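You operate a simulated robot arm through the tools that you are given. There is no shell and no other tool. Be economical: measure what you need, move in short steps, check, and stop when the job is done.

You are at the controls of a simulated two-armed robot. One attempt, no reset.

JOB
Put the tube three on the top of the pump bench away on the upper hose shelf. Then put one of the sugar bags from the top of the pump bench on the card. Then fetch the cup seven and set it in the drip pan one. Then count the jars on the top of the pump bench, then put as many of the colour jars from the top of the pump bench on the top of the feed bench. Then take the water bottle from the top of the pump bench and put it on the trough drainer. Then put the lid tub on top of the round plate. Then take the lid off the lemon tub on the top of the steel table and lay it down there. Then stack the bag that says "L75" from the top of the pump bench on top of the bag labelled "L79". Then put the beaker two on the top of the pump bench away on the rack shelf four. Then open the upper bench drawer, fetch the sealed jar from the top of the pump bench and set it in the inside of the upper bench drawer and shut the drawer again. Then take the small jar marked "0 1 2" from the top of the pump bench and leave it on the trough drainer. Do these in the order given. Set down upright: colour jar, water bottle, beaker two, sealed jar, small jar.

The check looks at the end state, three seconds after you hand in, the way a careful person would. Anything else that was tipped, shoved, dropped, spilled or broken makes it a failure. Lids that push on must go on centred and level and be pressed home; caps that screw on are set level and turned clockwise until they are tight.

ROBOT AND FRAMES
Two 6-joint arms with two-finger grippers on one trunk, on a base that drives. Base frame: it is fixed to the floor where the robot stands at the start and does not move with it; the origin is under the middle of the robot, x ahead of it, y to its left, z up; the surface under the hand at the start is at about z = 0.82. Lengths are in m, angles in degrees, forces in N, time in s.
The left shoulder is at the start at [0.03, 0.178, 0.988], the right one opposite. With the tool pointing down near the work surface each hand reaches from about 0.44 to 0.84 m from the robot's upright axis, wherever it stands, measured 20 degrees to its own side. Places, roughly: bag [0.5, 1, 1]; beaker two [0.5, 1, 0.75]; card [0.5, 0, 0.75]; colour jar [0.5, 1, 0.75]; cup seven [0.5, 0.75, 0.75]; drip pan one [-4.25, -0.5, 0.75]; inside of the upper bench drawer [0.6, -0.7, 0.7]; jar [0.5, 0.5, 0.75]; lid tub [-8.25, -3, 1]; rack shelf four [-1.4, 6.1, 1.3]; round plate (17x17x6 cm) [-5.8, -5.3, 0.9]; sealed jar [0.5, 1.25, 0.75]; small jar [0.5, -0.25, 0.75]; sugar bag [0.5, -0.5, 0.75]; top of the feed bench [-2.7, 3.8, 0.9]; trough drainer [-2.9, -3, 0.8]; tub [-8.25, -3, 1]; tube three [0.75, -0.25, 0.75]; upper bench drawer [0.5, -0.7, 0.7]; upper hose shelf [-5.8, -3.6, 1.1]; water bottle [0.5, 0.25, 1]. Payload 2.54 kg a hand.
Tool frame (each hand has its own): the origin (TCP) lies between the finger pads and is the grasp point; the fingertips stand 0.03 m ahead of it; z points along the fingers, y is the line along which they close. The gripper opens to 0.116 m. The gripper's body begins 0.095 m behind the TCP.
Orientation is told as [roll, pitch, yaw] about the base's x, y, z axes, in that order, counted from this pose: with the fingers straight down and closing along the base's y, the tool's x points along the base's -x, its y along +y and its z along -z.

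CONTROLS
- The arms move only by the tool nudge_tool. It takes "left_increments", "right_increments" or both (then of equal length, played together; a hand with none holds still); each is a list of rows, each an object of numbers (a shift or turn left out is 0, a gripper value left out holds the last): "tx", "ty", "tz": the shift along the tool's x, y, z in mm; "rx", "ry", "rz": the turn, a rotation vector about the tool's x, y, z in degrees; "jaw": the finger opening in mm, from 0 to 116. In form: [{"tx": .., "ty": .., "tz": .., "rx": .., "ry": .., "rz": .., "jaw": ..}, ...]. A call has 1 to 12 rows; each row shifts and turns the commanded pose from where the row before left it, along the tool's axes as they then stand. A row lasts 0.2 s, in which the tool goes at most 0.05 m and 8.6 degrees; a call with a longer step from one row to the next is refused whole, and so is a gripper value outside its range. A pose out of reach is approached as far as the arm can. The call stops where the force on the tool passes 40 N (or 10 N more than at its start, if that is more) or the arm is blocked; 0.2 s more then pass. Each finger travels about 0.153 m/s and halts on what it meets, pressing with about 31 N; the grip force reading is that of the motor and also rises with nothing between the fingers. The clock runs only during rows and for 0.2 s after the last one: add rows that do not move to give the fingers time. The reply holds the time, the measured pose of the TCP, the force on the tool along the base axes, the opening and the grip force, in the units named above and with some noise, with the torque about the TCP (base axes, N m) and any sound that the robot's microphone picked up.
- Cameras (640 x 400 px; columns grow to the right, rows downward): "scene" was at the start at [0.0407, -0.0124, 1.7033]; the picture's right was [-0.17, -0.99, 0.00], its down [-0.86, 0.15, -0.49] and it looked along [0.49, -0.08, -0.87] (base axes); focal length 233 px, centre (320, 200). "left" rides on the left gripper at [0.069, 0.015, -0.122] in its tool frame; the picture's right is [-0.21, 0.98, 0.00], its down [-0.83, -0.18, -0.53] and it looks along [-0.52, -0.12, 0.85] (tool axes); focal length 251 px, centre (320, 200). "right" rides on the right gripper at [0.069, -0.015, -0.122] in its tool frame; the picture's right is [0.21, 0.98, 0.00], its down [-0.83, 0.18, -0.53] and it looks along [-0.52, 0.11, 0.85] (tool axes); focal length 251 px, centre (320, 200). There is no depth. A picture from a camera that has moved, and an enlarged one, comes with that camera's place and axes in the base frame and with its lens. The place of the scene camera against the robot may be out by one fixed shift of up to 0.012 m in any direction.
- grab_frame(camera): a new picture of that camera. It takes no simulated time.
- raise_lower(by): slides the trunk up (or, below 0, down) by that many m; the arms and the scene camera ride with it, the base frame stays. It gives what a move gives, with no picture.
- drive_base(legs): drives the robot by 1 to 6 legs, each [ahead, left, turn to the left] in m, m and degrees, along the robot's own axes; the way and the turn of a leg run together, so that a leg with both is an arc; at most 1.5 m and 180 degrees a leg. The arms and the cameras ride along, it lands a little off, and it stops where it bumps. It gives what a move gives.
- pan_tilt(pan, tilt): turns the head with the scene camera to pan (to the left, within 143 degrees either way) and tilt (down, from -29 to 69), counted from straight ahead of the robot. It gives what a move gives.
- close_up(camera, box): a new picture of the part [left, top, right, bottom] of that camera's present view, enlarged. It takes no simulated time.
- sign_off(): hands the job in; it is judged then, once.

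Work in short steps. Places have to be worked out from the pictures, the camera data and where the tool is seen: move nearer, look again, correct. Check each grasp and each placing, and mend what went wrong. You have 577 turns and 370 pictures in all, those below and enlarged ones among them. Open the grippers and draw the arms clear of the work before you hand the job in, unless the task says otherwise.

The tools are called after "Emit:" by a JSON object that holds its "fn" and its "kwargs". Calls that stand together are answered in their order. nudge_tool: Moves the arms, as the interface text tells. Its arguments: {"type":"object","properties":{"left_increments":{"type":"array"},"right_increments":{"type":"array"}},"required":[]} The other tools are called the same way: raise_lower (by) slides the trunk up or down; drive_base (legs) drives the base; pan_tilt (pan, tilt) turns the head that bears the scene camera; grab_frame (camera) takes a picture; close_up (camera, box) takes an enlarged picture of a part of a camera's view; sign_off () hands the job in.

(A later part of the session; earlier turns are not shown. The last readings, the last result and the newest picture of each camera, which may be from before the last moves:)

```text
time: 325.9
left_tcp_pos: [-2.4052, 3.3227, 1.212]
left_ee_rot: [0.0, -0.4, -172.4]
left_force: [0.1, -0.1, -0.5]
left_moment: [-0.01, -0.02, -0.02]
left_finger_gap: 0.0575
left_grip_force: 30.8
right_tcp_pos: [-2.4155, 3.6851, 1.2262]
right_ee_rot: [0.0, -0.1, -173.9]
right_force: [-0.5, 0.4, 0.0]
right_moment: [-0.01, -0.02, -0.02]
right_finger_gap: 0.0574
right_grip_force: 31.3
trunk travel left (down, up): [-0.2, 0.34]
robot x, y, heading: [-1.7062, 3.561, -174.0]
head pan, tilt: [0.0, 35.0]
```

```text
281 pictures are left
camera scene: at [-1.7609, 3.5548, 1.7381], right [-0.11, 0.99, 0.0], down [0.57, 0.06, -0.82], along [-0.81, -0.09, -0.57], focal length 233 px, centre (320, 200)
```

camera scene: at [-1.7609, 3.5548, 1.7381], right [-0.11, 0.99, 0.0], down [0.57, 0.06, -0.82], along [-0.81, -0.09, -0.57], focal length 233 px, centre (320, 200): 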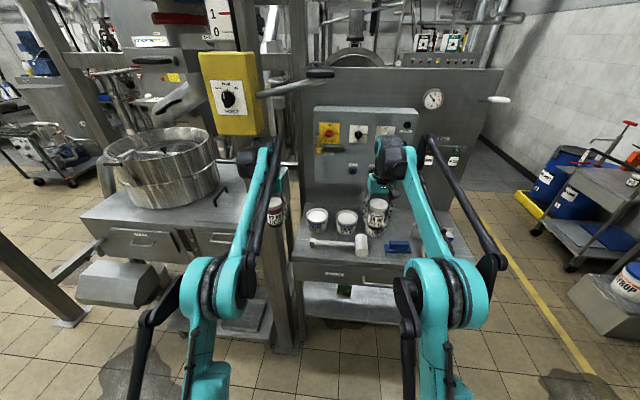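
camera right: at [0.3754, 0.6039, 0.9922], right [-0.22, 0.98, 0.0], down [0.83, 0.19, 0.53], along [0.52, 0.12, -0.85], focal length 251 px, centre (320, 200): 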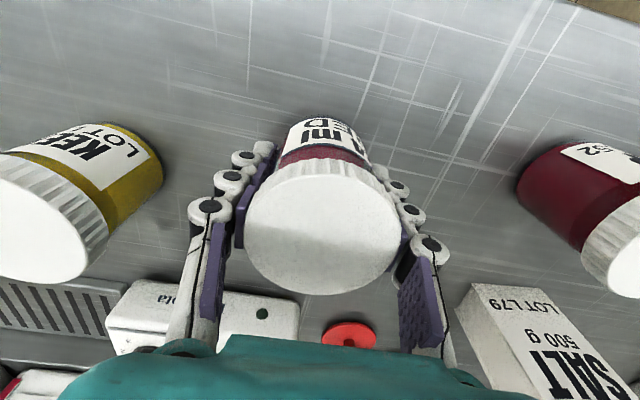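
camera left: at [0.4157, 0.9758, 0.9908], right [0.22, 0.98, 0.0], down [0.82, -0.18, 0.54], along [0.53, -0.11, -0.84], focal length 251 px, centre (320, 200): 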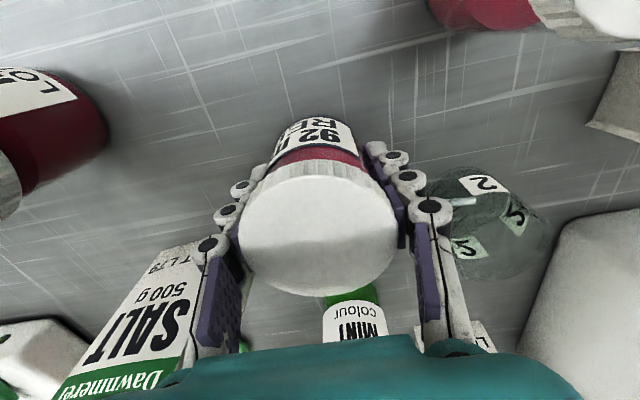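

The tower column stands between my hands. I back off 0.3 m, correct heading, and shift toward +y.

Emit:
{"fn": "drive_base", "kwargs": {"legs": [[-0.3, 0, 0], [0, -0.3, -6]]}}

Emit:
{"fn": "grab_frame", "kwargs": {"camera": "scene"}}

Emit:
{"fn": "grab_frame", "kwargs": {"camera": "left"}}

```text
time: 329.6
left_tcp_pos: [-2.1409, 3.7282, 1.2118]
left_ee_rot: [0.0, -0.4, -178.2]
left_force: [-0.1, 0.4, -1.3]
left_moment: [-0.03, 0.01, -0.01]
left_finger_gap: 0.0575
left_grip_force: 31.3
right_tcp_pos: [-2.1152, 4.0879, 1.2249]
right_ee_rot: [0.1, 0.1, -179.7]
right_force: [0.4, 0.6, -0.6]
right_moment: [0.01, 0.01, -0.01]
right_finger_gap: 0.0574
right_grip_force: 30.3
trunk travel left (down, up): [-0.2, 0.34]
robot x, y, heading: [-1.422, 3.8958, -179.6]
head pan, tilt: [0.0, 35.0]
```

```text
280 pictures are left
camera scene: at [-1.4754, 3.8951, 1.7381], right [0.0, 1.0, 0.0], down [0.57, 0.0, -0.82], along [-0.82, 0.0, -0.57], focal length 233 px, centre (320, 200)
```

scene: 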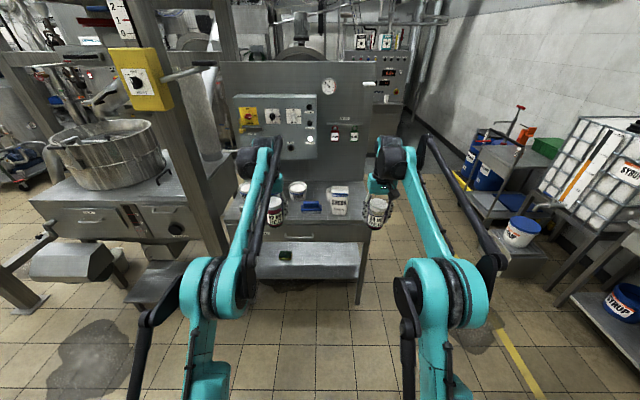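

```text
279 pictures are left
camera left: at [-2.0696, 3.715, 1.3339], right [-0.18, -0.98, 0.0], down [-0.83, 0.16, 0.54], along [-0.53, 0.1, -0.84], focal length 251 px, centre (320, 200)
```

left: 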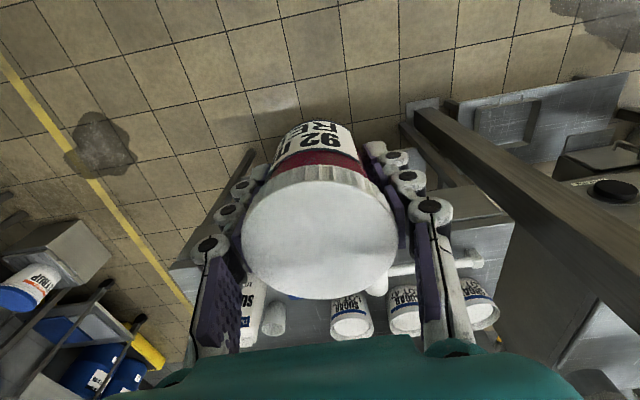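

Emit:
{"fn": "close_up", "kwargs": {"camera": "scene", "box": [210, 140, 400, 270]}}

Emit:
{"fn": "close_up", "kwargs": {"camera": "right", "box": [0, 0, 640, 400]}}

```text
3.08 times, centred on (305, 205) of scene
camera zoom: at [-1.4754, 3.8951, 1.7381], right [0.0, 1.0, 0.0], down [0.57, 0.0, -0.82], along [-0.82, 0.0, -0.57], focal length 718 px, centre (366, 185)
```

zoom: 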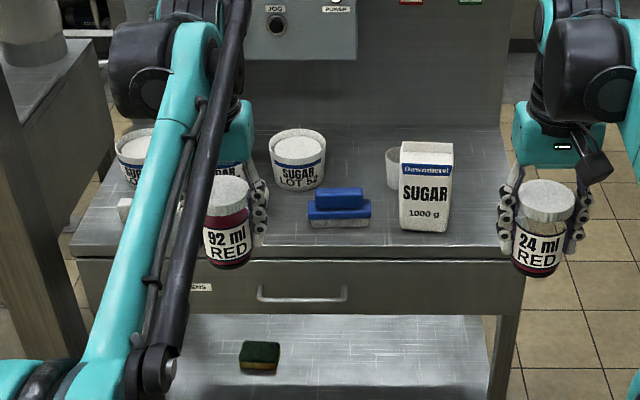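

```text
1.00 times, centred on (320, 200) of right (not enlarged: the box is as wide or as high as the picture)
camera zoom: at [-2.0446, 4.1031, 1.3475], right [0.22, -0.98, 0.0], down [-0.83, -0.19, 0.53], along [-0.52, -0.12, -0.85], focal length 251 px, centre (320, 200)
```

zoom: 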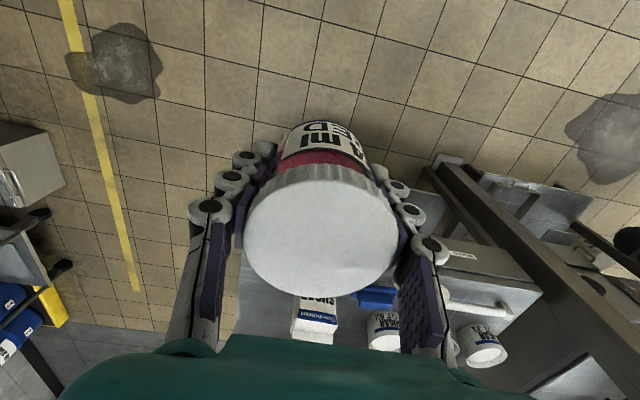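

The bench top spans x -2.48…-2.93, y 3.37…4.18, with free room at its right end (y≈4.1). I pull the left hand back, and drive closer to y≈4.1.

Emit:
{"fn": "nudge_tool", "kwargs": {"left_increments": [{"tx": 40, "ty": 10}, {"tx": 40, "ty": 10}, {"tx": 40, "ty": 20}, {"tx": 30, "ty": 20}]}}

Emit:
{"fn": "drive_base", "kwargs": {"legs": [[0, -0.2, 0], [0.6, 0, 0]]}}

Emit:
{"fn": "grab_frame", "kwargs": {"camera": "scene"}}

Emit:
{"fn": "grab_frame", "kwargs": {"camera": "right"}}

```text
time: 330.6
left_tcp_pos: [-1.9884, 3.6717, 1.2128]
left_ee_rot: [-0.1, -0.4, -178.1]
left_force: [0.0, -0.5, -0.6]
left_moment: [-0.01, -0.01, 0.0]
left_finger_gap: 0.0575
left_grip_force: 30.6
right_tcp_pos: [-2.1141, 4.0884, 1.2264]
right_ee_rot: [0.1, -0.1, -179.7]
right_force: [0.1, 0.3, 0.2]
right_moment: [-0.02, 0.03, 0.0]
right_finger_gap: 0.0575
right_grip_force: 31.1
trunk travel left (down, up): [-0.2, 0.34]
robot x, y, heading: [-1.4236, 3.8965, -179.8]
head pan, tilt: [0.0, 35.0]
```

```text
time: 335.1
left_tcp_pos: [-2.5838, 3.8783, 1.2119]
left_ee_rot: [0.0, -0.4, -178.5]
left_force: [-0.3, -0.2, -1.7]
left_moment: [-0.01, 0.02, -0.03]
left_finger_gap: 0.0579
left_grip_force: 31.3
right_tcp_pos: [-2.704, 4.294, 1.2253]
right_ee_rot: [0.0, 0.1, 180.0]
right_force: [-0.5, -0.3, -0.8]
right_moment: [0.0, -0.04, 0.01]
right_finger_gap: 0.0571
right_grip_force: 31.2
trunk travel left (down, up): [-0.2, 0.34]
robot x, y, heading: [-2.0149, 4.0963, 179.9]
head pan, tilt: [0.0, 35.0]
```

```text
276 pictures are left
camera scene: at [-2.0677, 4.0972, 1.738], right [0.0, 1.0, 0.0], down [0.57, 0.0, -0.82], along [-0.82, 0.0, -0.57], focal length 233 px, centre (320, 200)
```

scene: 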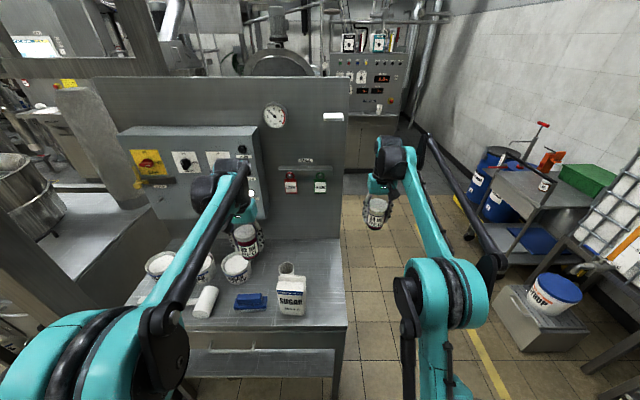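

```text
275 pictures are left
camera right: at [-2.6354, 4.3091, 1.3475], right [0.21, -0.98, 0.0], down [-0.83, -0.18, 0.53], along [-0.52, -0.11, -0.85], focal length 251 px, centre (320, 200)
```

right: 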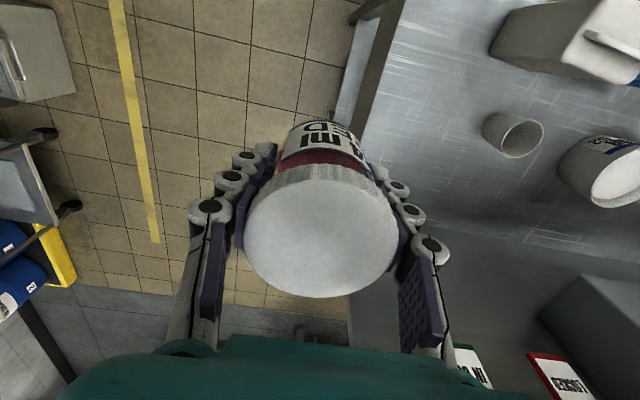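

Bench edges confirmed. I move the right jar over (-2.81, 4.08) and look.

Emit:
{"fn": "nudge_tool", "kwargs": {"right_increments": [{"tx": -20, "ty": 43}, {"tx": -20, "ty": 43}, {"tx": -22, "ty": 43}, {"tx": -22, "ty": 43}, {"tx": -22, "ty": 42}, {"tz": 40}, {"tz": 40}, {"tz": 40}, {}]}}

Emit:
{"fn": "grab_frame", "kwargs": {"camera": "right"}}

Emit:
{"fn": "close_up", "kwargs": {"camera": "scene", "box": [180, 160, 420, 350]}}

```text
time: 337.1
left_tcp_pos: [-2.5827, 3.8783, 1.2124]
left_ee_rot: [0.0, -0.3, -178.5]
left_force: [0.3, 0.3, -1.6]
left_moment: [-0.02, 0.02, 0.0]
left_finger_gap: 0.0579
left_grip_force: 31.2
right_tcp_pos: [-2.7376, 4.0956, 1.0715]
right_ee_rot: [-0.1, -0.1, 180.0]
right_force: [0.7, 0.7, -0.2]
right_moment: [-0.01, -0.02, 0.0]
right_finger_gap: 0.0574
right_grip_force: 31.0
right hand out of reach, approached as far as the arm can: row 2, 3, 4, 5
trunk travel left (down, up): [-0.2, 0.34]
robot x, y, heading: [-2.0151, 4.0972, 180.0]
head pan, tilt: [0.0, 35.0]
```

```text
274 pictures are left
camera right: at [-2.6678, 4.1091, 1.1928], right [0.21, -0.98, 0.0], down [-0.83, -0.18, 0.53], along [-0.52, -0.11, -0.85], focal length 251 px, centre (320, 200)
```

right: 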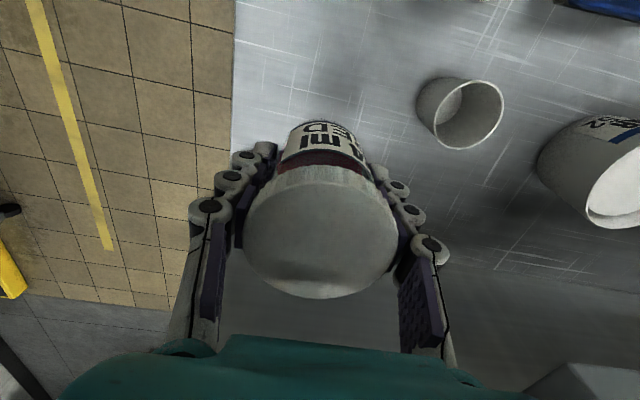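

```text
2.11 times, centred on (300, 255) of scene
camera zoom: at [-2.0665, 4.0969, 1.7381], right [0.0, 1.0, 0.0], down [0.57, 0.0, -0.82], along [-0.82, 0.0, -0.57], focal length 491 px, centre (362, 84)
```

zoom: 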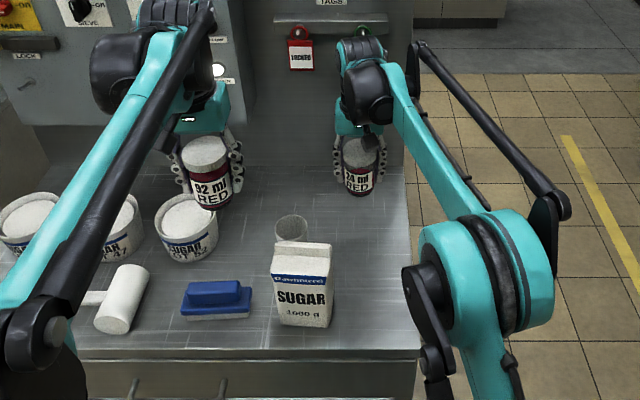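

The reach limits x to about -2.74, which is fine. I lower until contact.

Emit:
{"fn": "nudge_tool", "kwargs": {"right_increments": [{"tz": 40}, {"tz": 30}, {"tz": 15}, {"tz": 10}, {"tz": 8}, {"tz": 8}, {"tz": 8}, {"tz": 8}, {"tz": 8}]}}

```text
time: 339.1
left_tcp_pos: [-2.5826, 3.8774, 1.2123]
left_ee_rot: [0.0, -0.4, -178.5]
left_force: [-0.1, -0.4, -0.7]
left_moment: [0.01, 0.02, 0.02]
left_finger_gap: 0.0577
left_grip_force: 31.3
right_tcp_pos: [-2.7378, 4.0953, 0.9356]
right_ee_rot: [-0.1, 0.0, 180.0]
right_force: [-0.2, 0.5, -2.4]
right_moment: [-0.01, -0.01, -0.01]
right_finger_gap: 0.0572
right_grip_force: 31.0
trunk travel left (down, up): [-0.2, 0.34]
robot x, y, heading: [-2.0125, 4.0981, 180.0]
head pan, tilt: [0.0, 35.0]
```

Emit:
{"fn": "nudge_tool", "kwargs": {"right_increments": [{"tz": 8}, {"tz": 8}, {"tz": 8}, {"tz": 8}, {"tz": 8}, {"tz": 8}, {"tz": 8}]}}

Emit:
{"fn": "grab_frame", "kwargs": {"camera": "right"}}

```text
time: 340.2
left_tcp_pos: [-2.5812, 3.8787, 1.2122]
left_ee_rot: [0.2, -0.5, -178.5]
left_force: [0.7, -0.1, -0.9]
left_moment: [0.02, -0.02, 0.01]
left_finger_gap: 0.0574
left_grip_force: 31.4
right_tcp_pos: [-2.7374, 4.0944, 0.9083]
right_ee_rot: [-0.1, 0.0, 180.1]
right_force: [5.9, 0.3, 19.8]
right_moment: [-0.18, -0.15, 0.01]
right_finger_gap: 0.0573
right_grip_force: 30.7
trunk travel left (down, up): [-0.2, 0.34]
robot x, y, heading: [-2.015, 4.0969, 179.8]
head pan, tilt: [0.0, 35.0]
stopped in row 5 (right hand): the force on the tool passed its limit at 52 N (the readings are from after the stop); the commanded pose is now the measured one
```

```text
272 pictures are left
camera right: at [-2.6674, 4.1095, 1.0301], right [0.21, -0.98, 0.0], down [-0.83, -0.18, 0.53], along [-0.52, -0.11, -0.85], focal length 251 px, centre (320, 200)
```

right: 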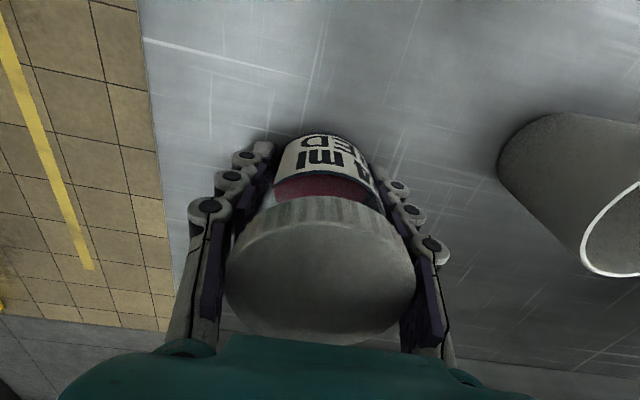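

Contact (bench top ≈0.86). I release and rise.

Emit:
{"fn": "nudge_tool", "kwargs": {"right_increments": [{"tz": -1}, {"jaw": 85}, {}, {}, {"tz": -40}, {"tz": -40}, {"tz": -45}, {"tz": -45}, {"tz": -45}, {"tz": -45}, {"tz": -45}]}}

Emit:
{"fn": "grab_frame", "kwargs": {"camera": "right"}}

```text
time: 342.6
left_tcp_pos: [-2.5811, 3.8796, 1.2123]
left_ee_rot: [0.1, -0.4, -178.5]
left_force: [0.4, -0.5, -1.3]
left_moment: [-0.02, 0.02, -0.03]
left_finger_gap: 0.0574
left_grip_force: 30.3
right_tcp_pos: [-2.7334, 4.0938, 1.1984]
right_ee_rot: [-0.1, -0.1, 180.0]
right_force: [0.9, -0.1, 0.3]
right_moment: [-0.03, 0.03, 0.01]
right_finger_gap: 0.0851
right_grip_force: 0.0
right hand out of reach, approached as far as the arm can: row 11
trunk travel left (down, up): [-0.2, 0.34]
robot x, y, heading: [-2.0163, 4.0981, 179.9]
head pan, tilt: [0.0, 35.0]
```

```text
271 pictures are left
camera right: at [-2.6629, 4.1082, 1.3199], right [0.21, -0.98, 0.0], down [-0.83, -0.18, 0.53], along [-0.52, -0.11, -0.84], focal length 251 px, centre (320, 200)
```

right: 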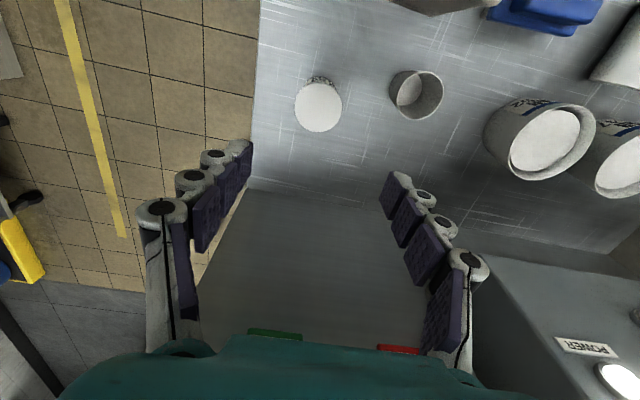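

Jar 24 stands well. I retract the right hand and bring the left jar over (-2.60, 4.12).

Emit:
{"fn": "nudge_tool", "kwargs": {"right_increments": [{"tx": 30, "ty": -35}, {"tx": 30, "ty": -35}, {"tx": 30, "ty": -35}, {"tx": 30, "ty": -35}, {"tx": 30, "ty": -35}, {"tx": 30, "ty": -35}, {"tx": 20, "ty": -35}, {}]}}

Emit:
{"fn": "nudge_tool", "kwargs": {"left_increments": [{"tx": -2, "ty": -40}, {"tx": -2, "ty": -40}, {"tx": -2, "ty": -40}, {"tx": -2, "ty": -40}, {"tx": -2, "ty": -40}, {"tx": -2, "ty": -40}, {"tz": 40}, {"tz": 40}, {"tz": 40}, {}]}}

Emit:
{"fn": "grab_frame", "kwargs": {"camera": "left"}}

Emit:
{"fn": "close_up", "kwargs": {"camera": "scene", "box": [180, 160, 420, 350]}}

```text
time: 344.4
left_tcp_pos: [-2.5832, 3.8792, 1.2128]
left_ee_rot: [-0.1, -0.3, -178.6]
left_force: [0.0, -0.3, -0.7]
left_moment: [-0.02, -0.01, 0.0]
left_finger_gap: 0.0576
left_grip_force: 31.2
right_tcp_pos: [-2.5315, 4.3419, 1.197]
right_ee_rot: [0.0, 0.0, 179.9]
right_force: [-0.5, -0.4, -0.4]
right_moment: [0.02, -0.04, -0.01]
right_finger_gap: 0.0849
right_grip_force: 0.0
trunk travel left (down, up): [-0.2, 0.34]
robot x, y, heading: [-2.0124, 4.1013, 179.6]
head pan, tilt: [0.0, 35.0]
```

```text
time: 346.6
left_tcp_pos: [-2.6023, 4.1187, 1.0915]
left_ee_rot: [0.1, -0.4, -178.5]
left_force: [-0.5, 0.1, -1.6]
left_moment: [0.0, 0.04, 0.02]
left_finger_gap: 0.0574
left_grip_force: 30.8
right_tcp_pos: [-2.5308, 4.3413, 1.1973]
right_ee_rot: [0.0, 0.0, 180.0]
right_force: [0.6, -0.1, 0.4]
right_moment: [-0.01, 0.01, -0.03]
right_finger_gap: 0.0848
right_grip_force: 0.0
trunk travel left (down, up): [-0.2, 0.34]
robot x, y, heading: [-2.0131, 4.1026, 180.0]
head pan, tilt: [0.0, 35.0]
```

```text
270 pictures are left
camera left: at [-2.5313, 4.1047, 1.2133], right [-0.19, -0.98, 0.0], down [-0.83, 0.16, 0.54], along [-0.53, 0.1, -0.84], focal length 251 px, centre (320, 200)
```

left: 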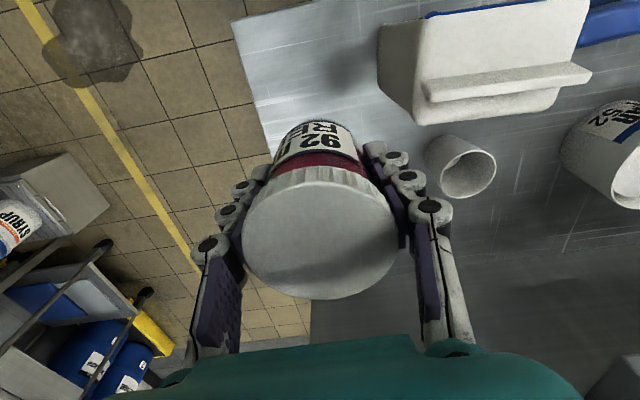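

```text
2.11 times, centred on (300, 255) of scene
camera zoom: at [-2.0661, 4.0975, 1.7381], right [0.0, 1.0, 0.0], down [0.57, 0.0, -0.82], along [-0.82, 0.0, -0.57], focal length 491 px, centre (362, 84)
```

zoom: 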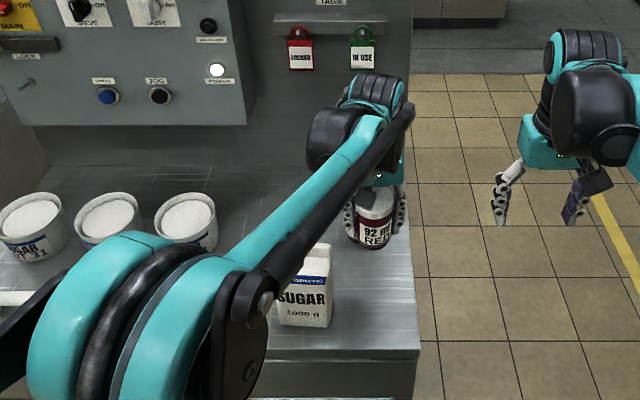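

I shift slightly away from the sugar bag (to x -2.64, y 4.13) and lower.

Emit:
{"fn": "nudge_tool", "kwargs": {"left_increments": [{"tx": -38, "ty": -11}, {"tz": 40}, {"tz": 40}, {"tz": 40}, {"tz": 30}, {"tz": 15}, {"tz": 8}, {}]}}

Emit:
{"fn": "grab_frame", "kwargs": {"camera": "left"}}

```text
time: 348.4
left_tcp_pos: [-2.6381, 4.1292, 0.9209]
left_ee_rot: [0.0, -0.5, -178.5]
left_force: [3.6, 2.3, 22.8]
left_moment: [0.1, -0.31, -0.04]
left_finger_gap: 0.0577
left_grip_force: 30.8
right_tcp_pos: [-2.5298, 4.3424, 1.1975]
right_ee_rot: [-0.1, -0.1, 180.0]
right_force: [-0.2, 0.4, -0.3]
right_moment: [-0.02, -0.03, 0.0]
right_finger_gap: 0.0851
right_grip_force: 0.1
trunk travel left (down, up): [-0.2, 0.34]
robot x, y, heading: [-2.0149, 4.0979, 179.8]
head pan, tilt: [0.0, 35.0]
```

```text
268 pictures are left
camera left: at [-2.567, 4.1149, 1.0417], right [-0.19, -0.98, 0.0], down [-0.83, 0.16, 0.54], along [-0.53, 0.1, -0.84], focal length 251 px, centre (320, 200)
```

left: 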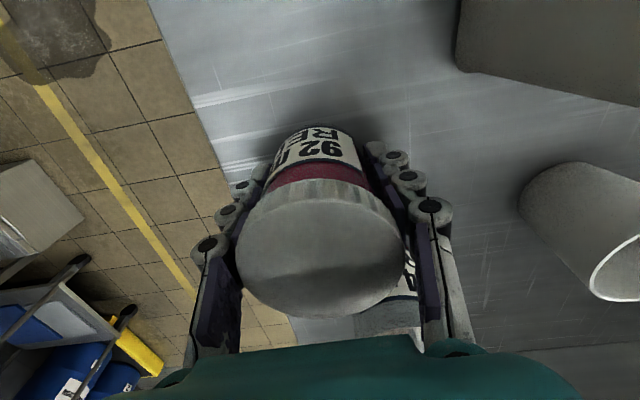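

Emit:
{"fn": "nudge_tool", "kwargs": {"left_increments": [{"tz": -2}, {"jaw": 78}, {}, {}, {"tz": -40}, {"tz": -40}, {"tz": -45}, {"tz": -45}, {"tz": -45}, {"tz": -45}]}}

Emit:
{"fn": "grab_frame", "kwargs": {"camera": "left"}}

```text
time: 350.6
left_tcp_pos: [-2.6396, 4.1246, 1.1821]
left_ee_rot: [0.1, -0.4, -178.5]
left_force: [-0.5, 0.0, 0.1]
left_moment: [0.01, 0.02, 0.01]
left_finger_gap: 0.078
left_grip_force: 0.0
right_tcp_pos: [-2.5306, 4.3413, 1.1965]
right_ee_rot: [0.0, 0.0, 180.0]
right_force: [-0.1, -0.2, 0.7]
right_moment: [0.02, 0.05, 0.0]
right_finger_gap: 0.0852
right_grip_force: 0.0
trunk travel left (down, up): [-0.2, 0.34]
robot x, y, heading: [-2.0128, 4.0985, 179.6]
head pan, tilt: [0.0, 35.0]
```

```text
267 pictures are left
camera left: at [-2.5678, 4.111, 1.3038], right [-0.19, -0.98, 0.0], down [-0.83, 0.16, 0.54], along [-0.53, 0.1, -0.84], focal length 251 px, centre (320, 200)
```

left: 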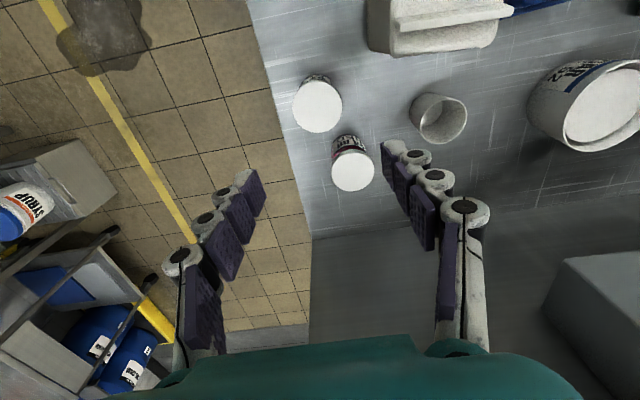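

Both jars stand. I gather the left hand back and drive to the pump bench for the water bottle.

Emit:
{"fn": "nudge_tool", "kwargs": {"left_increments": [{"tz": -40, "ty": 25}, {"tz": -40, "ty": 25}, {"tx": 20, "ty": 40}, {"tx": 20, "ty": 40}, {"tx": 20, "ty": 40}, {"tx": 20, "ty": 40}, {"jaw": 110}]}}

Emit:
{"fn": "drive_base", "kwargs": {"legs": [[-0.55, 0, 0], [0, 0, 180], [0.3, -1.4, 0], [0.3, -1.3, 0], [0.3, -1.0, 0]]}}

Emit:
{"fn": "pan_tilt", "kwargs": {"pan": 0, "tilt": 45}}

Emit:
{"fn": "grab_frame", "kwargs": {"camera": "scene"}}

```text
time: 352.2
left_tcp_pos: [-2.5552, 3.9209, 1.2597]
left_ee_rot: [0.1, -0.3, -178.5]
left_force: [0.1, 0.2, 0.1]
left_moment: [-0.04, -0.06, -0.03]
left_finger_gap: 0.11
left_grip_force: 0.3
right_tcp_pos: [-2.5322, 4.3422, 1.1967]
right_ee_rot: [0.0, 0.1, 179.7]
right_force: [0.0, 0.3, 0.5]
right_moment: [-0.03, -0.01, 0.0]
right_finger_gap: 0.0851
right_grip_force: 0.1
trunk travel left (down, up): [-0.2, 0.34]
robot x, y, heading: [-2.0139, 4.1014, 179.9]
head pan, tilt: [0.0, 35.0]
```

```text
time: 380.6
left_tcp_pos: [0.0195, 0.6152, 1.2611]
left_ee_rot: [0.2, -0.4, 2.4]
left_force: [0.4, -0.7, -0.1]
left_moment: [-0.01, 0.0, 0.01]
left_finger_gap: 0.1098
left_grip_force: 0.1
right_tcp_pos: [0.0039, 0.1924, 1.1971]
right_ee_rot: [0.0, 0.0, 0.9]
right_force: [-0.2, 0.1, 0.2]
right_moment: [0.02, 0.02, -0.02]
right_finger_gap: 0.085
right_grip_force: 0.0
trunk travel left (down, up): [-0.2, 0.34]
robot x, y, heading: [-0.5217, 0.4283, 0.6]
head pan, tilt: [0.0, 35.0]
```

```text
time: 381.4
left_tcp_pos: [0.0193, 0.6147, 1.2604]
left_ee_rot: [0.1, -0.4, 2.4]
left_force: [0.0, 0.0, 0.2]
left_moment: [-0.01, 0.02, -0.03]
left_finger_gap: 0.11
left_grip_force: 0.0
right_tcp_pos: [0.002, 0.1929, 1.1966]
right_ee_rot: [0.0, 0.0, 1.0]
right_force: [-0.3, -0.2, 0.8]
right_moment: [0.01, -0.02, -0.01]
right_finger_gap: 0.0848
right_grip_force: 0.1
trunk travel left (down, up): [-0.2, 0.34]
robot x, y, heading: [-0.5184, 0.433, 0.7]
head pan, tilt: [0.0, 45.0]
```

```text
266 pictures are left
camera scene: at [-0.4621, 0.4276, 1.7233], right [0.01, -1.0, 0.0], down [-0.71, -0.01, -0.71], along [0.71, 0.01, -0.71], focal length 233 px, centre (320, 200)
```

scene: 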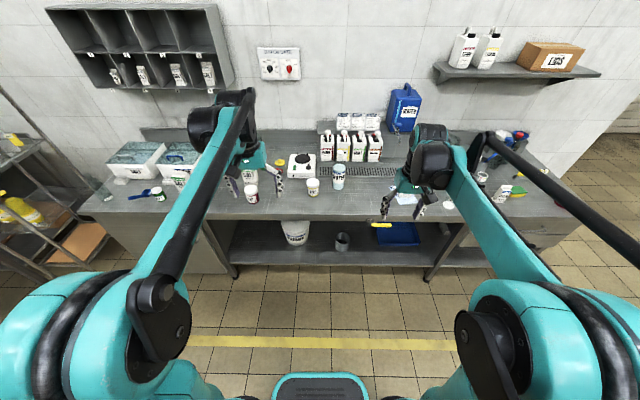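

Water bottle at about (0.56, 0.34), apparently tall with a clear neck. I drive closer and view with the right camera.

Emit:
{"fn": "drive_base", "kwargs": {"legs": [[0.38, 0.1, -0.7]]}}

Emit:
{"fn": "grab_frame", "kwargs": {"camera": "right"}}

Emit:
{"fn": "pan_tilt", "kwargs": {"pan": -10, "tilt": 45}}

Emit:
{"fn": "close_up", "kwargs": {"camera": "scene", "box": [240, 120, 400, 240]}}

```text
time: 383.8
left_tcp_pos: [0.3943, 0.7177, 1.2597]
left_ee_rot: [0.0, -0.3, 2.1]
left_force: [-0.1, -0.5, -0.6]
left_moment: [-0.02, 0.05, 0.0]
left_finger_gap: 0.1099
left_grip_force: 0.0
right_tcp_pos: [0.374, 0.2964, 1.1969]
right_ee_rot: [-0.1, 0.0, 0.6]
right_force: [0.9, 0.5, -0.1]
right_moment: [-0.02, 0.05, -0.02]
right_finger_gap: 0.0847
right_grip_force: 0.1
trunk travel left (down, up): [-0.2, 0.34]
robot x, y, heading: [-0.1464, 0.535, 0.6]
head pan, tilt: [0.0, 45.0]
```

```text
265 pictures are left
camera right: at [0.3066, 0.2793, 1.3181], right [-0.23, 0.97, 0.0], down [0.82, 0.19, 0.53], along [0.52, 0.12, -0.85], focal length 251 px, centre (320, 200)
```

right: 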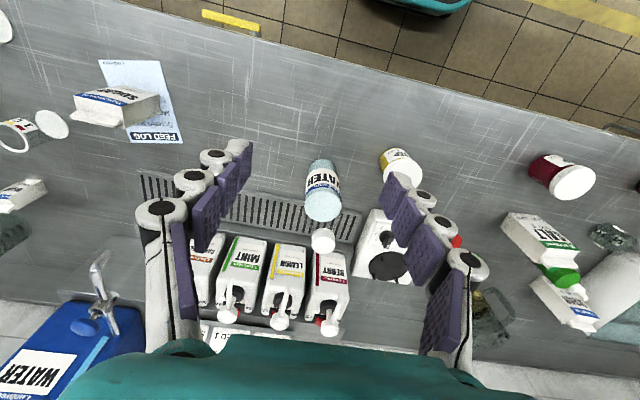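

```text
time: 384.5
left_tcp_pos: [0.3926, 0.7171, 1.2612]
left_ee_rot: [0.0, -0.4, 2.1]
left_force: [1.3, -0.1, 0.6]
left_moment: [0.0, 0.01, 0.0]
left_finger_gap: 0.1101
left_grip_force: 0.0
right_tcp_pos: [0.3737, 0.2953, 1.1959]
right_ee_rot: [0.0, 0.0, 0.5]
right_force: [-0.8, -0.5, -0.1]
right_moment: [0.02, 0.0, 0.03]
right_finger_gap: 0.0849
right_grip_force: 0.0
trunk travel left (down, up): [-0.2, 0.34]
robot x, y, heading: [-0.1478, 0.5316, 0.6]
head pan, tilt: [-10.0, 45.0]
```

```text
3.33 times, centred on (320, 180) of scene
camera zoom: at [-0.0909, 0.5184, 1.7233], right [-0.16, -0.99, 0.0], down [-0.7, 0.12, -0.71], along [0.7, -0.12, -0.71], focal length 777 px, centre (320, 267)
```

zoom: 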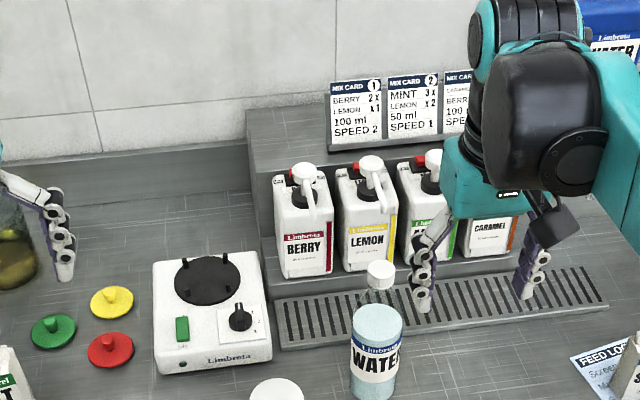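

Bottle axis ≈ (0.525, 0.332), Ø≈65 mm, body up to ≈0.98, cap top ≈1.06. I tilt the right hand 45° and approach to grip the body at z≈0.90.

Emit:
{"fn": "nudge_tool", "kwargs": {"right_increments": [{"ry": -7.5, "jaw": 105}, {"ry": -7.5}, {"ry": -7.5}, {"ry": -7.5}, {"ry": -7.5}, {"ry": -7.5}, {"tx": 24.8, "ty": 9.2, "tz": 40.6}, {"tx": 24.8, "ty": 9.2, "tz": 40.6}, {"tx": 24.8, "ty": 9.2, "tz": 40.6}, {"tx": 24.8, "ty": 9.2, "tz": 40.6}, {}]}}

Emit:
{"fn": "grab_frame", "kwargs": {"camera": "right"}}

```text
time: 386.9
left_tcp_pos: [0.3922, 0.7183, 1.2604]
left_ee_rot: [0.1, -0.6, 2.1]
left_force: [0.0, 0.3, -0.2]
left_moment: [0.06, -0.04, 0.0]
left_finger_gap: 0.11
left_grip_force: 0.0
right_tcp_pos: [0.4132, 0.3339, 1.0147]
right_ee_rot: [0.0, -45.2, 0.5]
right_force: [-0.4, -0.2, 0.7]
right_moment: [0.01, -0.03, 0.0]
right_finger_gap: 0.1047
right_grip_force: 0.0
trunk travel left (down, up): [-0.2, 0.34]
robot x, y, heading: [-0.1493, 0.5342, 0.4]
head pan, tilt: [-10.0, 45.0]
```

```text
263 pictures are left
camera right: at [0.2793, 0.3159, 1.051], right [-0.16, 0.97, -0.15], down [0.2, 0.18, 0.96], along [0.97, 0.12, -0.23], focal length 251 px, centre (320, 200)
```

right: 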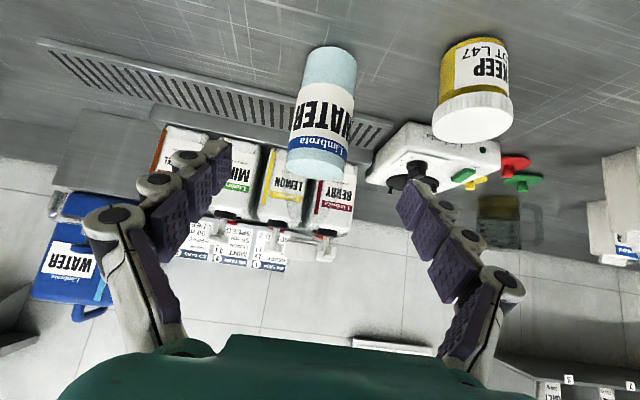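

Emit:
{"fn": "close_up", "kwargs": {"camera": "right", "box": [240, 30, 420, 290]}}

Emit:
{"fn": "close_up", "kwargs": {"camera": "scene", "box": [290, 160, 390, 240]}}

```text
1.54 times, centred on (330, 160) of right
camera zoom: at [0.2793, 0.3159, 1.051], right [-0.16, 0.97, -0.15], down [0.2, 0.18, 0.96], along [0.97, 0.12, -0.23], focal length 387 px, centre (305, 262)
```

zoom: 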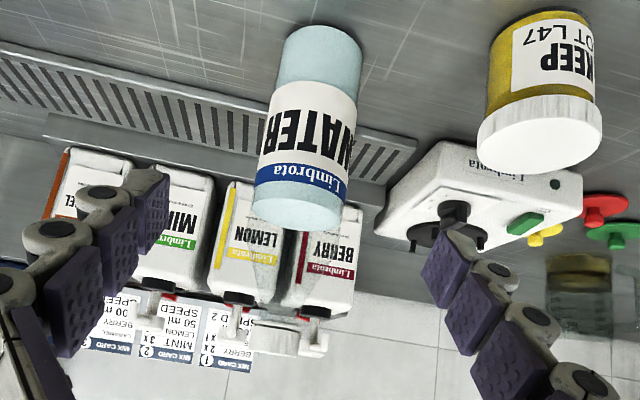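

```text
5.00 times, centred on (340, 200) of scene
camera zoom: at [-0.0923, 0.5185, 1.7234], right [-0.16, -0.99, 0.0], down [-0.7, 0.12, -0.71], along [0.7, -0.12, -0.71], focal length 1166 px, centre (220, 200)
```

zoom: 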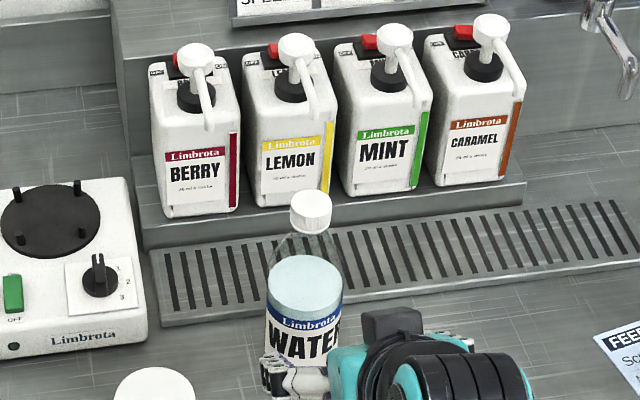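

Good alignment: the target lies straight along the tool axis. I advance 160 mm and close.

Emit:
{"fn": "nudge_tool", "kwargs": {"right_increments": [{"tz": 40}, {"tz": 40}, {"tz": 40}, {"tz": 40}, {"jaw": 30}, {}, {}, {}]}}

Emit:
{"fn": "grab_frame", "kwargs": {"camera": "right"}}

```text
time: 388.7
left_tcp_pos: [0.3929, 0.7172, 1.2607]
left_ee_rot: [0.1, -0.4, 2.0]
left_force: [0.1, -0.1, 1.4]
left_moment: [0.0, 0.02, 0.0]
left_finger_gap: 0.1099
left_grip_force: 0.0
right_tcp_pos: [0.5317, 0.3332, 0.8991]
right_ee_rot: [-0.1, -45.1, 0.6]
right_force: [0.1, 0.0, -0.2]
right_moment: [-0.01, 0.06, 0.05]
right_finger_gap: 0.065
right_grip_force: 30.7
trunk travel left (down, up): [-0.2, 0.34]
robot x, y, heading: [-0.1473, 0.5328, 0.6]
head pan, tilt: [-10.0, 45.0]
```

```text
260 pictures are left
camera right: at [0.3975, 0.3154, 0.9362], right [-0.16, 0.97, -0.15], down [0.2, 0.18, 0.96], along [0.97, 0.12, -0.23], focal length 251 px, centre (320, 200)
```

right: 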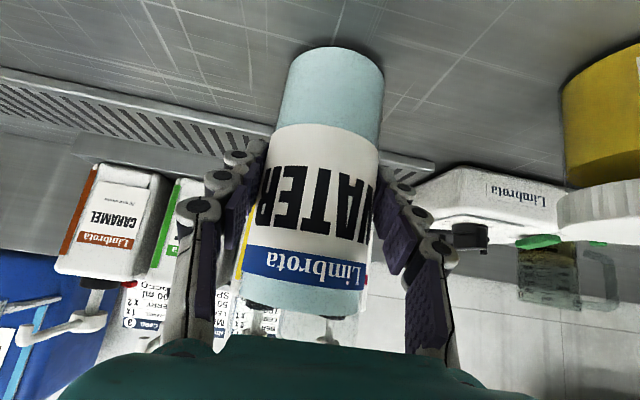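

Bottle gripped. I lift it, retract a little, and drive toward the trough.

Emit:
{"fn": "nudge_tool", "kwargs": {"right_increments": [{"tx": -10, "tz": -10}, {"tx": -25, "tz": -25}, {"tx": -31, "tz": -31}, {"tx": -31, "tz": -31}, {"tx": -31, "tz": -31}, {"tx": -31, "tz": -31}, {"tx": -31, "tz": -31}, {}]}}

Emit:
{"fn": "grab_frame", "kwargs": {"camera": "right"}}

```text
time: 390.5
left_tcp_pos: [0.3939, 0.717, 1.2588]
left_ee_rot: [0.2, -0.5, 2.1]
left_force: [-0.1, 0.0, -0.7]
left_moment: [-0.01, 0.04, -0.02]
left_finger_gap: 0.1099
left_grip_force: 0.0
right_tcp_pos: [0.534, 0.3332, 1.1658]
right_ee_rot: [0.1, -45.0, 0.6]
right_force: [0.0, 0.5, -5.7]
right_moment: [0.04, 0.06, 0.01]
right_finger_gap: 0.0648
right_grip_force: 30.8
trunk travel left (down, up): [-0.2, 0.34]
robot x, y, heading: [-0.1474, 0.5326, 0.8]
head pan, tilt: [-10.0, 45.0]
```

```text
259 pictures are left
camera right: at [0.3993, 0.3156, 1.2026], right [-0.16, 0.98, -0.15], down [0.21, 0.18, 0.96], along [0.97, 0.12, -0.23], focal length 251 px, centre (320, 200)
```

right: 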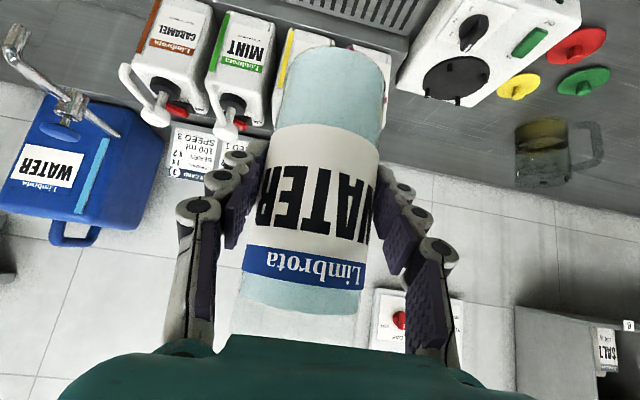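

Held firmly. I back away, turn, and drive to near (-2.1, -1.2), then look at the trough.

Emit:
{"fn": "drive_base", "kwargs": {"legs": [[-0.5, 0, 0], [0, 0, 179.4], [0.75, 0.85, 0], [0.7, 0.85, 0]]}}

Emit:
{"fn": "pan_tilt", "kwargs": {"pan": 60, "tilt": 30}}

Emit:
{"fn": "grab_frame", "kwargs": {"camera": "scene"}}

```text
time: 411.5
left_tcp_pos: [-2.6226, -1.3997, 1.2593]
left_ee_rot: [-0.1, -0.4, -178.0]
left_force: [0.5, -0.5, -1.4]
left_moment: [0.03, -0.01, 0.0]
left_finger_gap: 0.1099
left_grip_force: 0.1
right_tcp_pos: [-2.7611, -1.0152, 1.1653]
right_ee_rot: [-0.1, -45.1, -179.5]
right_force: [-0.4, -0.7, -5.5]
right_moment: [-0.02, -0.05, 0.01]
right_finger_gap: 0.0647
right_grip_force: 31.4
trunk travel left (down, up): [-0.2, 0.34]
robot x, y, heading: [-2.0813, -1.2198, -179.7]
head pan, tilt: [-10.0, 45.0]
```

```text
time: 412.9
left_tcp_pos: [-2.6229, -1.4002, 1.2596]
left_ee_rot: [0.2, -0.5, -178.1]
left_force: [0.4, -0.1, 0.2]
left_moment: [0.01, 0.0, 0.02]
left_finger_gap: 0.1101
left_grip_force: 0.1
right_tcp_pos: [-2.7613, -1.0168, 1.1663]
right_ee_rot: [0.1, -45.0, -179.6]
right_force: [0.5, 0.0, -6.3]
right_moment: [-0.01, -0.05, 0.0]
right_finger_gap: 0.0646
right_grip_force: 31.3
trunk travel left (down, up): [-0.2, 0.34]
robot x, y, heading: [-2.0821, -1.2215, -179.6]
head pan, tilt: [60.0, 30.0]
```

```text
258 pictures are left
camera scene: at [-2.0933, -1.2978, 1.7459], right [-0.87, 0.5, 0.0], down [0.25, 0.43, -0.87], along [-0.43, -0.75, -0.5], focal length 233 px, centre (320, 200)
```

scene: 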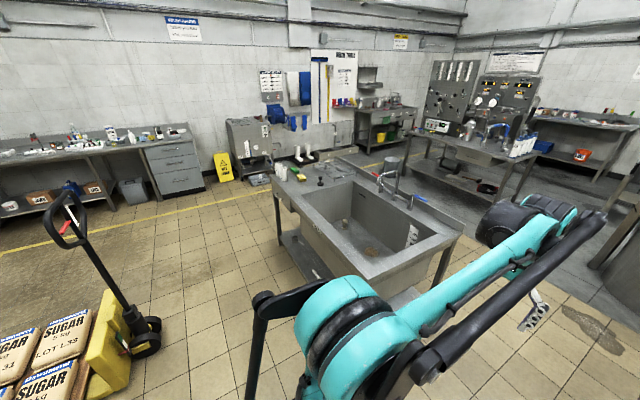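

The east side of the trough is free up to the pallet jack. I strafe along it to the drainer end.

Emit:
{"fn": "drive_base", "kwargs": {"legs": [[0.05, 0.95, 0], [0.02, 0.9, -0.4]]}}

Emit:
{"fn": "pan_tilt", "kwargs": {"pan": 0, "tilt": 45}}

Emit:
{"fn": "grab_frame", "kwargs": {"camera": "scene"}}

Emit:
{"fn": "grab_frame", "kwargs": {"camera": "left"}}

```text
time: 422.2
left_tcp_pos: [-2.6597, -3.2445, 1.2604]
left_ee_rot: [0.0, -0.5, -177.2]
left_force: [-0.3, -0.5, -0.7]
left_moment: [0.0, 0.01, -0.01]
left_finger_gap: 0.1096
left_grip_force: 0.1
right_tcp_pos: [-2.8024, -2.8618, 1.1645]
right_ee_rot: [0.0, -45.0, -178.7]
right_force: [0.4, -0.4, -5.4]
right_moment: [0.0, -0.04, -0.02]
right_finger_gap: 0.0645
right_grip_force: 30.8
trunk travel left (down, up): [-0.2, 0.34]
robot x, y, heading: [-2.1204, -3.0523, -178.7]
head pan, tilt: [60.0, 30.0]
```

```text
time: 423.5
left_tcp_pos: [-2.6591, -3.2443, 1.2609]
left_ee_rot: [0.1, -0.3, -177.2]
left_force: [-0.1, -0.1, -0.9]
left_moment: [0.02, 0.02, 0.0]
left_finger_gap: 0.11
left_grip_force: 0.1
right_tcp_pos: [-2.8024, -2.8613, 1.1653]
right_ee_rot: [0.0, -45.0, -178.7]
right_force: [0.6, -0.2, -5.9]
right_moment: [0.04, -0.08, 0.02]
right_finger_gap: 0.0646
right_grip_force: 31.3
trunk travel left (down, up): [-0.2, 0.34]
robot x, y, heading: [-2.1229, -3.0547, -178.8]
head pan, tilt: [0.0, 45.0]
```

```text
257 pictures are left
camera scene: at [-2.1685, -3.0556, 1.7233], right [-0.02, 1.0, 0.0], down [0.71, 0.02, -0.71], along [-0.71, -0.02, -0.71], focal length 233 px, centre (320, 200)
```

scene: 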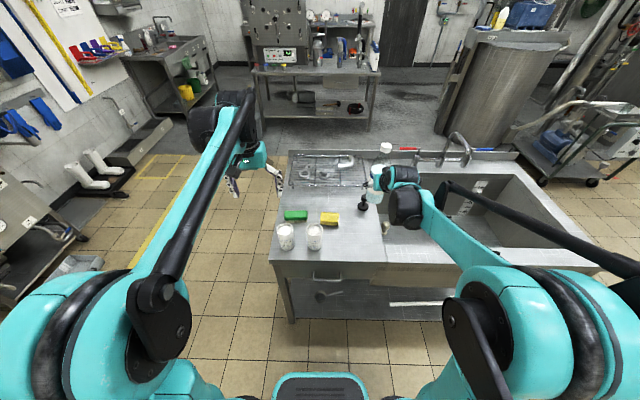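

```text
256 pictures are left
camera left: at [-2.5875, -3.2562, 1.3813], right [-0.17, -0.99, 0.0], down [-0.83, 0.14, 0.54], along [-0.53, 0.09, -0.84], focal length 251 px, centre (320, 200)
```

left: 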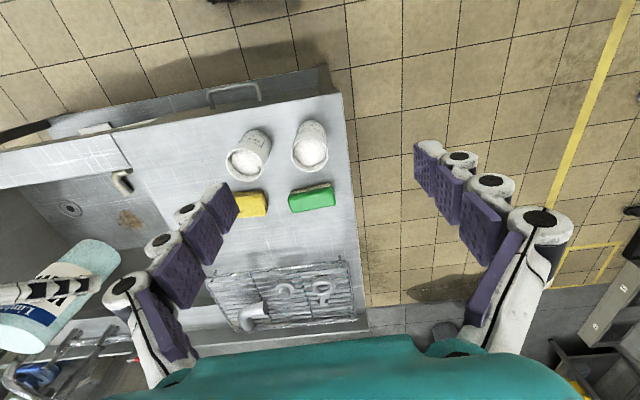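

Emit:
{"fn": "close_up", "kwargs": {"camera": "scene", "box": [250, 130, 430, 270]}}

Emit:
{"fn": "close_up", "kwargs": {"camera": "left", "box": [60, 60, 380, 340]}}

```text
2.86 times, centred on (340, 200) of scene
camera zoom: at [-2.1685, -3.0556, 1.7233], right [-0.02, 1.0, 0.0], down [0.71, 0.02, -0.71], along [-0.71, -0.02, -0.71], focal length 666 px, centre (263, 200)
```

zoom: 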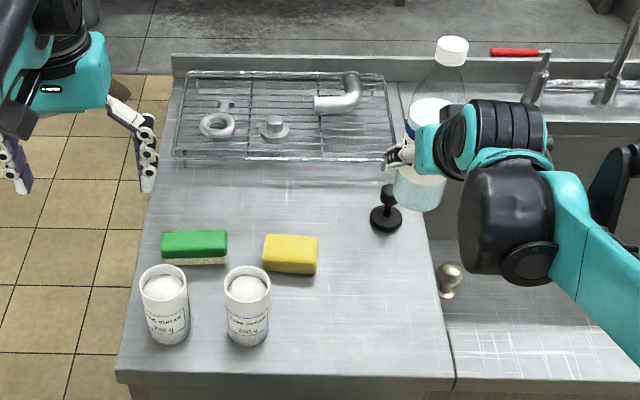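

```text
1.43 times, centred on (220, 200) of left
camera zoom: at [-2.5875, -3.2562, 1.3813], right [-0.17, -0.99, 0.0], down [-0.83, 0.14, 0.54], along [-0.53, 0.09, -0.84], focal length 359 px, centre (463, 200)
```

zoom: 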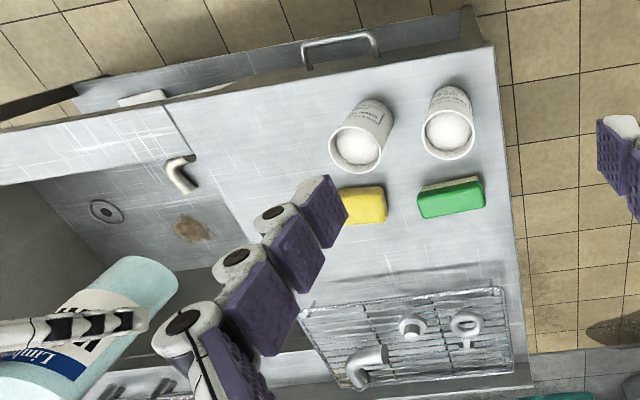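

The drainboard is the flat area left of the basin (y < -2.80). I put the bottle at about (-2.80, -2.91): shift and lower.

Emit:
{"fn": "nudge_tool", "kwargs": {"right_increments": [{"ty": 48}, {"tx": 30, "tz": 30}, {"tx": 30, "tz": 30}, {"tx": 30, "tz": 30}, {"tx": 30, "tz": 30}, {}]}}

Emit:
{"fn": "close_up", "kwargs": {"camera": "scene", "box": [250, 130, 430, 270]}}

Emit:
{"fn": "grab_frame", "kwargs": {"camera": "right"}}

```text
time: 424.9
left_tcp_pos: [-2.658, -3.2445, 1.2611]
left_ee_rot: [0.2, -0.4, -177.2]
left_force: [0.1, 0.2, 0.1]
left_moment: [0.0, 0.01, 0.0]
left_finger_gap: 0.11
left_grip_force: 0.0
right_tcp_pos: [-2.799, -2.9083, 0.9941]
right_ee_rot: [0.1, -45.0, -178.6]
right_force: [-0.2, -0.4, -5.6]
right_moment: [-0.01, -0.06, 0.01]
right_finger_gap: 0.0645
right_grip_force: 30.9
trunk travel left (down, up): [-0.2, 0.34]
robot x, y, heading: [-2.1279, -3.0563, -178.5]
head pan, tilt: [0.0, 45.0]
```

```text
2.86 times, centred on (340, 200) of scene
camera zoom: at [-2.1675, -3.0557, 1.7233], right [-0.02, 1.0, 0.0], down [0.71, 0.02, -0.71], along [-0.71, -0.02, -0.71], focal length 666 px, centre (263, 200)
```

zoom: 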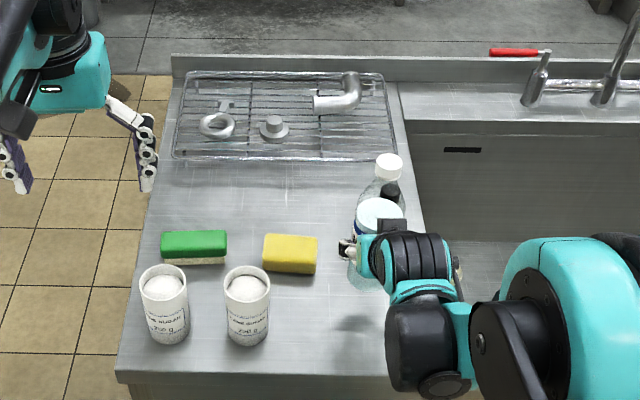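

```text
252 pictures are left
camera right: at [-2.6648, -2.8905, 1.0309], right [0.17, -0.97, -0.15], down [-0.2, -0.19, 0.96], along [-0.96, -0.14, -0.23], focal length 251 px, centre (320, 200)
```

right: 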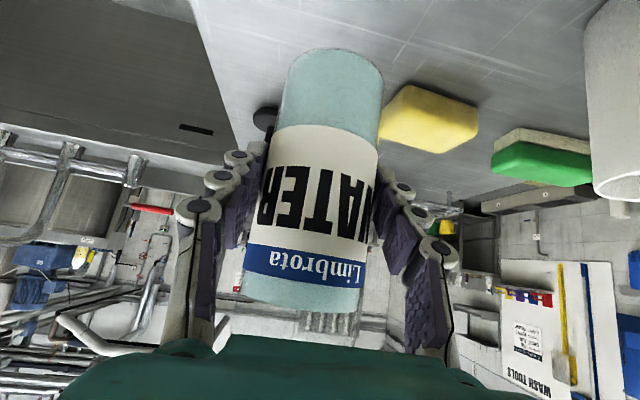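

Emit:
{"fn": "nudge_tool", "kwargs": {"right_increments": [{"tx": 20, "tz": 20}, {"tx": 10, "tz": 10}, {"tx": 6, "tz": 6}, {"tx": 6, "tz": 6}, {"tx": 6, "tz": 6}, {"tx": 6, "tz": 6}, {"tx": 6, "tz": 6}, {"tx": 6, "tz": 6}]}}

```text
time: 426.7
left_tcp_pos: [-2.6563, -3.245, 1.2622]
left_ee_rot: [0.1, -0.5, -177.2]
left_force: [-0.8, 0.1, 0.1]
left_moment: [0.0, 0.03, -0.02]
left_finger_gap: 0.11
left_grip_force: 0.0
right_tcp_pos: [-2.8008, -2.9098, 0.9038]
right_ee_rot: [0.1, -45.3, -178.8]
right_force: [0.8, 3.2, 24.7]
right_moment: [0.08, 0.38, -0.08]
right_finger_gap: 0.0638
right_grip_force: 31.5
trunk travel left (down, up): [-0.2, 0.34]
robot x, y, heading: [-2.1223, -3.0569, -178.9]
head pan, tilt: [0.0, 45.0]
```

Bottle is on the drainer. I release and back out along the fingers.

Emit:
{"fn": "nudge_tool", "kwargs": {"right_increments": [{"tx": -1, "tz": -1}, {"jaw": 105}, {}, {}, {"tz": -40}, {"tz": -40}, {"tz": -40}, {"tz": -40}, {}]}}

Emit:
{"fn": "grab_frame", "kwargs": {"camera": "right"}}

```text
time: 428.7
left_tcp_pos: [-2.6592, -3.2453, 1.2598]
left_ee_rot: [0.1, -0.3, -177.2]
left_force: [-1.5, -0.5, 0.4]
left_moment: [0.01, -0.02, -0.02]
left_finger_gap: 0.1101
left_grip_force: 0.0
right_tcp_pos: [-2.6882, -2.9062, 1.0172]
right_ee_rot: [0.0, -45.0, -178.8]
right_force: [0.9, -0.2, 0.7]
right_moment: [0.0, 0.01, 0.02]
right_finger_gap: 0.1049
right_grip_force: 0.1
trunk travel left (down, up): [-0.2, 0.34]
robot x, y, heading: [-2.1226, -3.0524, -178.8]
head pan, tilt: [0.0, 45.0]
```

```text
251 pictures are left
camera right: at [-2.5534, -2.8893, 1.0539], right [0.17, -0.97, -0.15], down [-0.2, -0.19, 0.96], along [-0.96, -0.14, -0.23], focal length 251 px, centre (320, 200)
```

right: 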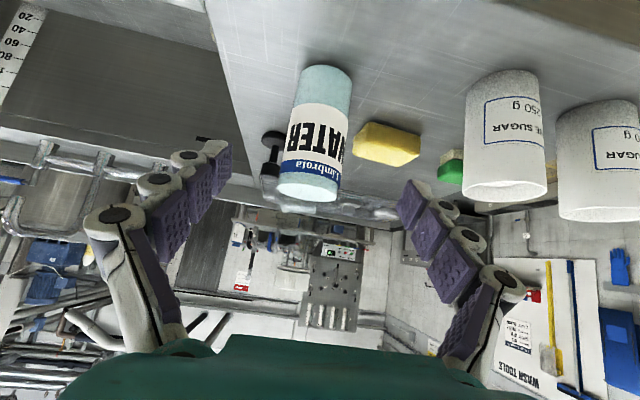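

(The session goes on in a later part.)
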